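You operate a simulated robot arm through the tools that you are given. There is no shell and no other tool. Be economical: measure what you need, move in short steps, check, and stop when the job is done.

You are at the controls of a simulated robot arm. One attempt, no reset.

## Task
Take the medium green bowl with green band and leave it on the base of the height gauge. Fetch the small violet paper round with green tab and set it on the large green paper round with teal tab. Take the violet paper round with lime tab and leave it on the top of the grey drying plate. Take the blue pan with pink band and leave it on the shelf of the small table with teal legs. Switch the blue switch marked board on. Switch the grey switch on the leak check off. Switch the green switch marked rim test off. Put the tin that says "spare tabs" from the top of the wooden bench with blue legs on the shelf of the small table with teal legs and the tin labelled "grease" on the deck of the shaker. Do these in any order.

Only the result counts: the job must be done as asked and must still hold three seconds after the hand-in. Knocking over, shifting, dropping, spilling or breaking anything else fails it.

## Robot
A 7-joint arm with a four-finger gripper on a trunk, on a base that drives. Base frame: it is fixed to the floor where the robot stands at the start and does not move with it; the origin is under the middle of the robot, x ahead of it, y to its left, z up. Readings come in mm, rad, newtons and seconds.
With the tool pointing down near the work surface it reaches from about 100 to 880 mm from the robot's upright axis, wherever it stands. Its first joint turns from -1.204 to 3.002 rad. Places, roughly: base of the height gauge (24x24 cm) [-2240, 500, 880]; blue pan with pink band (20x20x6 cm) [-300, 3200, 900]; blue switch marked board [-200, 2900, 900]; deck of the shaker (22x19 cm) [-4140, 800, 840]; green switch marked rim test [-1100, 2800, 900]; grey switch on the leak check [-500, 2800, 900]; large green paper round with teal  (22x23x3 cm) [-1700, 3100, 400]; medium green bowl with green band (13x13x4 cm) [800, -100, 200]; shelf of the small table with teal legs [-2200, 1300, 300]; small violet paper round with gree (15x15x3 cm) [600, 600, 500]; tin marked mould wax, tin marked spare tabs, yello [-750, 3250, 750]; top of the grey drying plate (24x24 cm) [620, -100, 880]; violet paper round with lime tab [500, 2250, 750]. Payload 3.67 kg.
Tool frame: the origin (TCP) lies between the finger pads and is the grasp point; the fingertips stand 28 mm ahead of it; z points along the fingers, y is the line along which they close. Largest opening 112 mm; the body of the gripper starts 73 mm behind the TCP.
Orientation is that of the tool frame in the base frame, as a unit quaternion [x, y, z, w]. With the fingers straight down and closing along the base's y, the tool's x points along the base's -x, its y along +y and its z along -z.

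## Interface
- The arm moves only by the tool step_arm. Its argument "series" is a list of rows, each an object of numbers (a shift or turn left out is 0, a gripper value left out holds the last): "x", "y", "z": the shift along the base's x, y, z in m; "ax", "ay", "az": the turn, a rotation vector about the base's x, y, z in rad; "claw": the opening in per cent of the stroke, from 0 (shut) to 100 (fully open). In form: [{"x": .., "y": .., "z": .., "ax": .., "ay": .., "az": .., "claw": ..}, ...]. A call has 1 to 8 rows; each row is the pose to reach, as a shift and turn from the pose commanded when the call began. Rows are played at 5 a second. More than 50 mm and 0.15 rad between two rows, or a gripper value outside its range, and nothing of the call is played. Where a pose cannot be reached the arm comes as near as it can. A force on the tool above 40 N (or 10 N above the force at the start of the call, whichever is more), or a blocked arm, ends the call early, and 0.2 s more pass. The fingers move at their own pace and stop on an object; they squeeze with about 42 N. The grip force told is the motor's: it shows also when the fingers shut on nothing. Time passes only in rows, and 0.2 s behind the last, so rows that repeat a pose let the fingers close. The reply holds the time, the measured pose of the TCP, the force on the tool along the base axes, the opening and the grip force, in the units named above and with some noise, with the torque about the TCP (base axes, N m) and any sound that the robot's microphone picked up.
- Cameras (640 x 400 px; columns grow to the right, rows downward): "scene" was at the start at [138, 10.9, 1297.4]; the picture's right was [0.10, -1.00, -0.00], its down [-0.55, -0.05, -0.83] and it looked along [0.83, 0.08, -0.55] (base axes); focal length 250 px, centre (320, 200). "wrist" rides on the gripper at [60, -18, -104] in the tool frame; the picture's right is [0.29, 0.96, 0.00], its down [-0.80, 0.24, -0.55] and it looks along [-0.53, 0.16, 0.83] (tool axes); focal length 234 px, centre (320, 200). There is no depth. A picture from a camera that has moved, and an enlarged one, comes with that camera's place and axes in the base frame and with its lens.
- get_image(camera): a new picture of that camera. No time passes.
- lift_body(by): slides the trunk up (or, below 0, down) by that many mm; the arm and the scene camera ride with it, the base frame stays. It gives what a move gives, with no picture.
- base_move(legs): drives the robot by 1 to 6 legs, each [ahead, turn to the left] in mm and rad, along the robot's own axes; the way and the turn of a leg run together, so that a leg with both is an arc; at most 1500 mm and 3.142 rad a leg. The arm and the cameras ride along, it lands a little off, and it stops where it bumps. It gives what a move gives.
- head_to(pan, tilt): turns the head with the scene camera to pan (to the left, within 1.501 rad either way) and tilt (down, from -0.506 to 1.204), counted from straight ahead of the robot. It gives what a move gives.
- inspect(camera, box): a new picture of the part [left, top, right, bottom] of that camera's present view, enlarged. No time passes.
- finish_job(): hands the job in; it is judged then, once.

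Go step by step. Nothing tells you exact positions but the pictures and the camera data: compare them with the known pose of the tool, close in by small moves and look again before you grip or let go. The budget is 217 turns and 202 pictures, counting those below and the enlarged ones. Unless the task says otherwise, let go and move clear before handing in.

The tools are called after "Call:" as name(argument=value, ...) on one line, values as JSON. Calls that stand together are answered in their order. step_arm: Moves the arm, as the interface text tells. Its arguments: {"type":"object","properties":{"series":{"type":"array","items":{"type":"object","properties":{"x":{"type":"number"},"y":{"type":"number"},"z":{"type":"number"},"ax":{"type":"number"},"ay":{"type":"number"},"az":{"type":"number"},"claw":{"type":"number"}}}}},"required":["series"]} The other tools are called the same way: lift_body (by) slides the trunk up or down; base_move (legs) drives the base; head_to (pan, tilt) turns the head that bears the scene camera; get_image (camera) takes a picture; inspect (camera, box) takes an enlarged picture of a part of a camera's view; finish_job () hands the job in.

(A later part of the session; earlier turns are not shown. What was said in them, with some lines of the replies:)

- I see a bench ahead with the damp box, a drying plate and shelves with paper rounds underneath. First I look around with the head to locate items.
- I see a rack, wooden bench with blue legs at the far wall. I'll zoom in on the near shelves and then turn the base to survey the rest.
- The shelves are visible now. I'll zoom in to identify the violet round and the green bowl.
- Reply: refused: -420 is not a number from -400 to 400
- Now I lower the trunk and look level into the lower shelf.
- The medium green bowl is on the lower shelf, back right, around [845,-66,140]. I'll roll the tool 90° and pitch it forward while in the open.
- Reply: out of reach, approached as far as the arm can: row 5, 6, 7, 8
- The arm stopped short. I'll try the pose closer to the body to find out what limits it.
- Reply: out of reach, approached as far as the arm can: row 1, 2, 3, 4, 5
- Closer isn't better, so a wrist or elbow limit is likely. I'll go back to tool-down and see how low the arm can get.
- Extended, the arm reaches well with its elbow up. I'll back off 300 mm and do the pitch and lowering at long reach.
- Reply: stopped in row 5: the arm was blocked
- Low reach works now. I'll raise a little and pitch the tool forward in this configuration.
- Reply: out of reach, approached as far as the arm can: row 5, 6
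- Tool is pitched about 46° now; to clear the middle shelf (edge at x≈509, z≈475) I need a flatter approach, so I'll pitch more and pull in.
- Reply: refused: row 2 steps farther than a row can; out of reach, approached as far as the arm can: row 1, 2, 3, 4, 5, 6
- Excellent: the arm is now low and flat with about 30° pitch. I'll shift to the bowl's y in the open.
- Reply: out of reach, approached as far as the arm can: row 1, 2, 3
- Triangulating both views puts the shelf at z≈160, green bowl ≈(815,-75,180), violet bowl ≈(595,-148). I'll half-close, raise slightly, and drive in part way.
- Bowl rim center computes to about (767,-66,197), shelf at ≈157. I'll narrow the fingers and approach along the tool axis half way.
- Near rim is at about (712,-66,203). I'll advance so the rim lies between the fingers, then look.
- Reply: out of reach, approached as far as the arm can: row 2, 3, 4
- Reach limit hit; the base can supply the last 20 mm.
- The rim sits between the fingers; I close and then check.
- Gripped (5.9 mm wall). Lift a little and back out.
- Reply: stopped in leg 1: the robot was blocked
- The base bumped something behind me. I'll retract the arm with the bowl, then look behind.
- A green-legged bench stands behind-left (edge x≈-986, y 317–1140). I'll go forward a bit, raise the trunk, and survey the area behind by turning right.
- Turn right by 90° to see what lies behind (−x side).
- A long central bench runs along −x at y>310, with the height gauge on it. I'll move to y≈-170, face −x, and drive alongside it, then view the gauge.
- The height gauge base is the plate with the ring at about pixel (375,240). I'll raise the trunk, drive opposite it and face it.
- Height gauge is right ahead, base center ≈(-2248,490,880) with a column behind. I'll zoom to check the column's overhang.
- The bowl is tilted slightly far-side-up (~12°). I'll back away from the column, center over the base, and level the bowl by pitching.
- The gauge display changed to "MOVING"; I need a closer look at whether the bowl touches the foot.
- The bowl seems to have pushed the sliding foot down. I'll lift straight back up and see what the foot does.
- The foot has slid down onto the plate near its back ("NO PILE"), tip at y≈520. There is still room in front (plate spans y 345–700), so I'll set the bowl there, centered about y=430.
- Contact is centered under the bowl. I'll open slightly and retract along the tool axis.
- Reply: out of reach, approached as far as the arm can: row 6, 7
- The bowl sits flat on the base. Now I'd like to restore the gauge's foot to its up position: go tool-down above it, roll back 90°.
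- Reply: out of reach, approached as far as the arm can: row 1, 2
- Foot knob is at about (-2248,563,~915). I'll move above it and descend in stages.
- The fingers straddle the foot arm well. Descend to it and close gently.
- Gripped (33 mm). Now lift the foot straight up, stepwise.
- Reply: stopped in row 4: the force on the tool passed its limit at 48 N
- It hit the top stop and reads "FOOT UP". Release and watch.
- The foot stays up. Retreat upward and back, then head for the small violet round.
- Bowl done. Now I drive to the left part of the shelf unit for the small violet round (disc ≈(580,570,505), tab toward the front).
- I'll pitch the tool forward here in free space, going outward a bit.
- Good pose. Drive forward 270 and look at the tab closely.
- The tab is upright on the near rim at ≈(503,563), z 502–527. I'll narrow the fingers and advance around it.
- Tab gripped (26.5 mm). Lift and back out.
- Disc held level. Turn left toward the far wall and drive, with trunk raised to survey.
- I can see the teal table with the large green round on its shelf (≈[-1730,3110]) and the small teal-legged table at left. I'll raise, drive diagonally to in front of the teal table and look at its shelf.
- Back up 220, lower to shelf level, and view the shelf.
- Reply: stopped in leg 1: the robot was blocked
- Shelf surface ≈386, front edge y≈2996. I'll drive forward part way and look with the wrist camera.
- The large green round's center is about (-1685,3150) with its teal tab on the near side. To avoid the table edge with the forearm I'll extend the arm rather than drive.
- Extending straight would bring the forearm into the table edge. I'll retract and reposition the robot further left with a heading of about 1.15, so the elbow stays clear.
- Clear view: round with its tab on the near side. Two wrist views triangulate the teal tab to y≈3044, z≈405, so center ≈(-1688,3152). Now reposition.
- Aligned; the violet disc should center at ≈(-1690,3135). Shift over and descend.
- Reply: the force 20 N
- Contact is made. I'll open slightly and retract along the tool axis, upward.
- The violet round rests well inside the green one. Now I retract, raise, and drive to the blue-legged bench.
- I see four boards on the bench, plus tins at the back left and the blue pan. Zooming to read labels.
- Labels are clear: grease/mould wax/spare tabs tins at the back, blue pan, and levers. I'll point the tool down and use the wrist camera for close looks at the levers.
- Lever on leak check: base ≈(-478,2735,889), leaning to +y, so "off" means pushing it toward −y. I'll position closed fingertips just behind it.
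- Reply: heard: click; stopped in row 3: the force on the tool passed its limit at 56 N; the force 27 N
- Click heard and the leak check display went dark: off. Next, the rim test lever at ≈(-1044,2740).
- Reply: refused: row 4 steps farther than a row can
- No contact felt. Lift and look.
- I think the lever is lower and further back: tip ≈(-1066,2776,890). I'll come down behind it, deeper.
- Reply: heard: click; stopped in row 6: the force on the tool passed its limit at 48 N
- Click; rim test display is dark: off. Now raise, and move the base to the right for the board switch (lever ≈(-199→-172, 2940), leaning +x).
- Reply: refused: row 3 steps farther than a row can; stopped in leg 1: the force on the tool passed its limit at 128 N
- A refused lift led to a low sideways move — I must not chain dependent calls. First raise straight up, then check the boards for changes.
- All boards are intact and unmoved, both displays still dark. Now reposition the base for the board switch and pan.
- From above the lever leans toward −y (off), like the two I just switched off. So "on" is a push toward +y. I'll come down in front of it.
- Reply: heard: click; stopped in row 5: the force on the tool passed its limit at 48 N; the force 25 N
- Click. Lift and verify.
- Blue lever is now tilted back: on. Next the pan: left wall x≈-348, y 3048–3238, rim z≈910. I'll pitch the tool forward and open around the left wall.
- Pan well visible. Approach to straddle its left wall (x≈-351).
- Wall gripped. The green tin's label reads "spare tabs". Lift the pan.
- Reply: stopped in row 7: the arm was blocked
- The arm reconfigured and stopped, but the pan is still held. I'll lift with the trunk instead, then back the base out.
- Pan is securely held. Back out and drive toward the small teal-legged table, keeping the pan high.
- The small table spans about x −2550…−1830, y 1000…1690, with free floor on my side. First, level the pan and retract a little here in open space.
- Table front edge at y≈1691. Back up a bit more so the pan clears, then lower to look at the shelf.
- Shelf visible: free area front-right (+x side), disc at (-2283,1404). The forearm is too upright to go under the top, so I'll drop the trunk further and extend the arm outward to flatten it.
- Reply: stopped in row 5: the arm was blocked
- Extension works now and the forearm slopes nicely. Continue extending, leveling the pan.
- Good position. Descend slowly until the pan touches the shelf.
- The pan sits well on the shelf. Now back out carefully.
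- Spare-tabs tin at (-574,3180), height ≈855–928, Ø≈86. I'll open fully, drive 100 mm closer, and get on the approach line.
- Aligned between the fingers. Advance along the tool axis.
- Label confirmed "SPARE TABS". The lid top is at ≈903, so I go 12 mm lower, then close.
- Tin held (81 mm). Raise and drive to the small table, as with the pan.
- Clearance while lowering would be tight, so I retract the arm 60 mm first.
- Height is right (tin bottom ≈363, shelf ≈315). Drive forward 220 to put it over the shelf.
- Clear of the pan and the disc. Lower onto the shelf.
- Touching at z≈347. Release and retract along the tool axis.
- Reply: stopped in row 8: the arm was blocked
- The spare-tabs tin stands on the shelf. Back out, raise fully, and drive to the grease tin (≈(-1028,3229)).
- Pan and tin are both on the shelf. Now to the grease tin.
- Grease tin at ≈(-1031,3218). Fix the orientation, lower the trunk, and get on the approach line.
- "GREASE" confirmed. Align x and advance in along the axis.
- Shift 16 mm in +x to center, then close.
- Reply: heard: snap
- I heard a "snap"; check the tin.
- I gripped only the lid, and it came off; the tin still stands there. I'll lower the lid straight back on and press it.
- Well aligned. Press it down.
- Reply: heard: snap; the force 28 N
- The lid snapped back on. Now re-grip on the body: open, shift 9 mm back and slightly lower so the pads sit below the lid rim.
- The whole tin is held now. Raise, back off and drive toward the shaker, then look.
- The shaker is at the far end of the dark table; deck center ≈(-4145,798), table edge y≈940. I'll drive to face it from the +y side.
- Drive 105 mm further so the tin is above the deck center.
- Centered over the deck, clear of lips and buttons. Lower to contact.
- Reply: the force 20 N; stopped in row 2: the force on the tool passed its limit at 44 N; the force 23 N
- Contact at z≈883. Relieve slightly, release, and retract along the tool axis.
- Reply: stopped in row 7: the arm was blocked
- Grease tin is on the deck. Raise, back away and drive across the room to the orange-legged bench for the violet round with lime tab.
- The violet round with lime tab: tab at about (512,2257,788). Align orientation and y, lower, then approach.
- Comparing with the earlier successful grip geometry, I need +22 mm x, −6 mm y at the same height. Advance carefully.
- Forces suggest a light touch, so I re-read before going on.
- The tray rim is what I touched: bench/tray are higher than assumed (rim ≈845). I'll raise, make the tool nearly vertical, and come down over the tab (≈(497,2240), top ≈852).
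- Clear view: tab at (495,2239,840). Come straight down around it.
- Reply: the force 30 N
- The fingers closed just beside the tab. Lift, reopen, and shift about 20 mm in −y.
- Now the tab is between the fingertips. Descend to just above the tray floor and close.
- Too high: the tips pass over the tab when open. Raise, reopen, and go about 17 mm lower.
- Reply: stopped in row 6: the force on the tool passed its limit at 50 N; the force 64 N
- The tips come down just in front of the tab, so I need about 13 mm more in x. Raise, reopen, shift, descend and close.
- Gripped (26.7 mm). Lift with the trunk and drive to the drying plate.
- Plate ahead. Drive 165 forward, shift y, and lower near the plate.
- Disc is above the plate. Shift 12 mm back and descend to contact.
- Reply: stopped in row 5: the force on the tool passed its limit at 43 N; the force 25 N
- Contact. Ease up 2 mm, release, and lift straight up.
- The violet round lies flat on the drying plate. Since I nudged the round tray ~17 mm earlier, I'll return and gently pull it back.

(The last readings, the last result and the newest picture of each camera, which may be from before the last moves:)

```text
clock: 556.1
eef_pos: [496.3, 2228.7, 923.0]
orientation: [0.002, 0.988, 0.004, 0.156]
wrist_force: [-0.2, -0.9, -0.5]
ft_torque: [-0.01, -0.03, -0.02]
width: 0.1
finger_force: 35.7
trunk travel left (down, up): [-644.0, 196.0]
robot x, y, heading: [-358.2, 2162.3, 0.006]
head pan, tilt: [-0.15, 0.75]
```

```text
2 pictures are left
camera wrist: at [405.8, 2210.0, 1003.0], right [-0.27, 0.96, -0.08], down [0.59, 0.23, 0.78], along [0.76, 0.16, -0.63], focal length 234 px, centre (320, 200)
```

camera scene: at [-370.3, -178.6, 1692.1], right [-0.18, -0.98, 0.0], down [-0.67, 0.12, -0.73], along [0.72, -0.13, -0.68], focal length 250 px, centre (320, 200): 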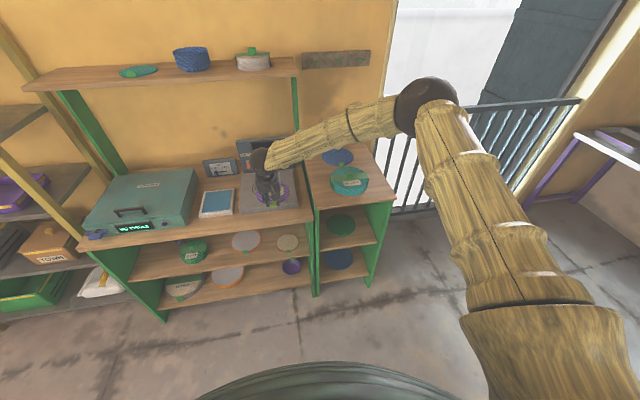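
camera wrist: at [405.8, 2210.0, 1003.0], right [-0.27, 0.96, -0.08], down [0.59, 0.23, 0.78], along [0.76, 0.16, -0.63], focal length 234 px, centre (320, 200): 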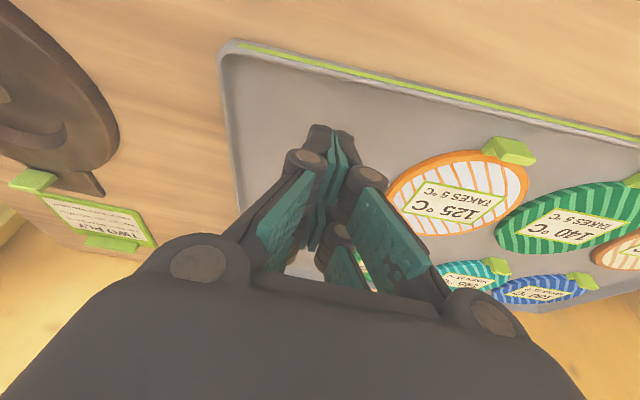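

Fingertips are over the empty spot inside the tray, just behind the front rim. Lower gently inside.

Call:
step_arm(series=[{"x": 0.004, "z": -0.015}, {"x": 0.006, "z": -0.03}, {"x": 0.006, "z": -0.038}, {"x": 0.006, "z": -0.042}, {"x": 0.006, "z": -0.042}])

```text
clock: 557.3
eef_pos: [502.3, 2228.6, 880.5]
orientation: [0.002, 0.988, 0.003, 0.156]
wrist_force: [-0.3, 0.1, -0.1]
ft_torque: [-0.04, -0.01, -0.03]
width: 0.0
finger_force: 35.5
trunk travel left (down, up): [-644.0, 196.0]
robot x, y, heading: [-355.3, 2159.2, 0.01]
head pan, tilt: [-0.15, 0.75]
```

Call:
step_arm(series=[{"z": -0.003}, {"z": -0.006}, {"z": -0.009}, {"z": -0.009}])

Call:
step_arm(series=[{"x": -0.005}, {"x": -0.01}, {"x": -0.01}])

```text
clock: 558.3
eef_pos: [502.4, 2228.4, 871.2]
orientation: [0.002, 0.988, 0.004, 0.157]
wrist_force: [0.2, 0.4, -0.5]
ft_torque: [-0.01, 0.01, 0.04]
width: 0.0
finger_force: 35.3
trunk travel left (down, up): [-644.0, 196.0]
robot x, y, heading: [-356.6, 2156.6, 0.011]
head pan, tilt: [-0.15, 0.75]
```

```text
clock: 559.1
eef_pos: [490.2, 2229.3, 872.1]
orientation: [0.002, 0.988, 0.004, 0.155]
wrist_force: [1.2, 0.3, 1.3]
ft_torque: [-0.02, 0.0, 0.01]
width: 0.0
finger_force: 36.3
trunk travel left (down, up): [-644.0, 196.0]
robot x, y, heading: [-355.5, 2159.4, 0.003]
head pan, tilt: [-0.15, 0.75]
```

Call:
step_arm(series=[{"x": -0.003}, {"x": -0.006}, {"x": -0.009}, {"x": -0.009}])

```text
clock: 560.1
eef_pos: [482.5, 2228.4, 871.3]
orientation: [0.002, 0.988, 0.003, 0.156]
wrist_force: [0.3, -0.1, 0.9]
ft_torque: [-0.01, -0.03, 0.01]
width: 0.0
finger_force: 36.0
trunk travel left (down, up): [-644.0, 196.0]
robot x, y, heading: [-355.1, 2163.7, 0.003]
head pan, tilt: [-0.15, 0.75]
```

Call:
inspect(camera="wrist", box=[200, 40, 440, 220])

```text
2.22 times, centred on (320, 130) of wrist
camera zoom: at [393.0, 2209.7, 951.5], right [-0.27, 0.96, -0.08], down [0.59, 0.23, 0.78], along [0.76, 0.16, -0.63], focal length 520 px, centre (320, 356)
```

zoom: 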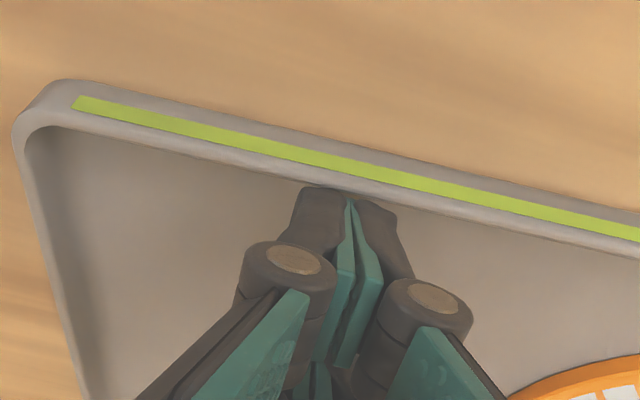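

The fingertips are now at the inner rim face. Pull about 17 mm toward −x, slowly.

Call:
step_arm(series=[{"x": -0.003}, {"x": -0.006}, {"x": -0.009}, {"x": -0.012}, {"x": -0.015}, {"x": -0.018}, {"x": -0.018}])

```text
clock: 561.7
eef_pos: [464.5, 2228.8, 872.5]
orientation: [0.001, 0.988, 0.004, 0.157]
wrist_force: [1.4, 1.1, 1.8]
ft_torque: [-0.02, -0.03, 0.0]
width: 0.3
finger_force: 35.8
trunk travel left (down, up): [-644.0, 196.0]
robot x, y, heading: [-356.7, 2160.0, 0.003]
head pan, tilt: [-0.15, 0.75]
```

Call:
step_arm(series=[{"x": 0.005}, {"x": 0.005, "z": 0.03}, {"x": 0.005, "z": 0.075}, {"x": -0.02, "z": 0.11}, {"x": -0.06, "z": 0.13}, {"x": -0.1, "z": 0.14}])

Call:
head_to(pan=0.0, tilt=0.649)

Call:
inspect(camera="scene", box=[140, 170, 330, 275])

```text
clock: 563.1
eef_pos: [363.6, 2227.6, 1014.4]
orientation: [0.002, 0.987, 0.004, 0.158]
wrist_force: [0.0, -0.5, 0.8]
ft_torque: [-0.01, -0.08, 0.02]
width: 0.0
finger_force: 35.9
trunk travel left (down, up): [-644.0, 196.0]
robot x, y, heading: [-355.8, 2159.5, 0.007]
head pan, tilt: [-0.15, 0.75]
```

```text
clock: 563.8
eef_pos: [365.4, 2228.5, 1011.9]
orientation: [0.002, 0.988, 0.004, 0.157]
wrist_force: [0.2, 0.3, -0.8]
ft_torque: [-0.03, -0.02, -0.03]
width: 0.0
finger_force: 35.7
trunk travel left (down, up): [-644.0, 196.0]
robot x, y, heading: [-356.4, 2154.7, 0.007]
head pan, tilt: [0.0, 0.649]
```

```text
3.37 times, centred on (235, 222) of scene
camera zoom: at [-220.5, 2160.7, 1510.6], right [0.01, -1.0, 0.0], down [-0.61, 0.0, -0.8], along [0.8, 0.01, -0.61], focal length 843 px, centre (606, 124)
```

zoom: 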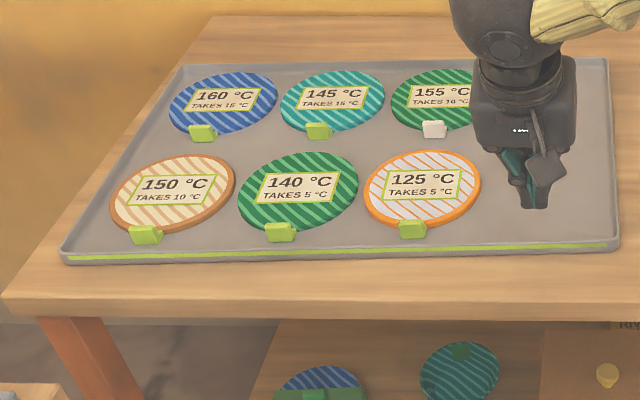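

The tray is back in line with the bench and the gripper is clear of everything, so all items are in place. Handing in.

Call:
finish_job()

```text
The job is handed in.
```

I've handed the job in with every item on your list done, but several things were touched or moved along the way and could count against it.

**Done as asked**
- **Medium green bowl:** it is on the base of the height gauge.
- **Small violet round:** it lies on the large green round.
- **Violet round with lime tab:** it lies flat on the drying plate.
- **Blue pan:** it is on the shelf of the small teal-legged table.
- **Switches:** the board switch clicked and its lever tipped back, which I took as on because the two off levers tip forward. Leak check and rim test both clicked, and their displays went dark.
- **"Spare tabs" tin:** it is on the same shelf as the pan.
- **"Grease" tin:** it is on the shaker deck.

**What went wrong on the way**
- **Height gauge foot:** the bowl pushed it down. I lifted it back to "FOOT UP" and it stayed there.
- **Grease tin lid:** it came off in my first grip. I pressed it back on until it snapped, then gripped the tin lower.
- **Bench boards:** the closed gripper was dragged low across the rim test and leak check boards, with one hard knock at the leak check. Pictures afterwards showed no visible change.
- **Tray of paper rounds:** I pushed its right end back by an estimated 17 mm and pulled it back. It looks close to its first position, but I could not measure that exactly.
- **Base bumps:** the base bumped something twice while reversing, most likely the long central bench and the small teal-legged table. I saw no sign that either had moved.
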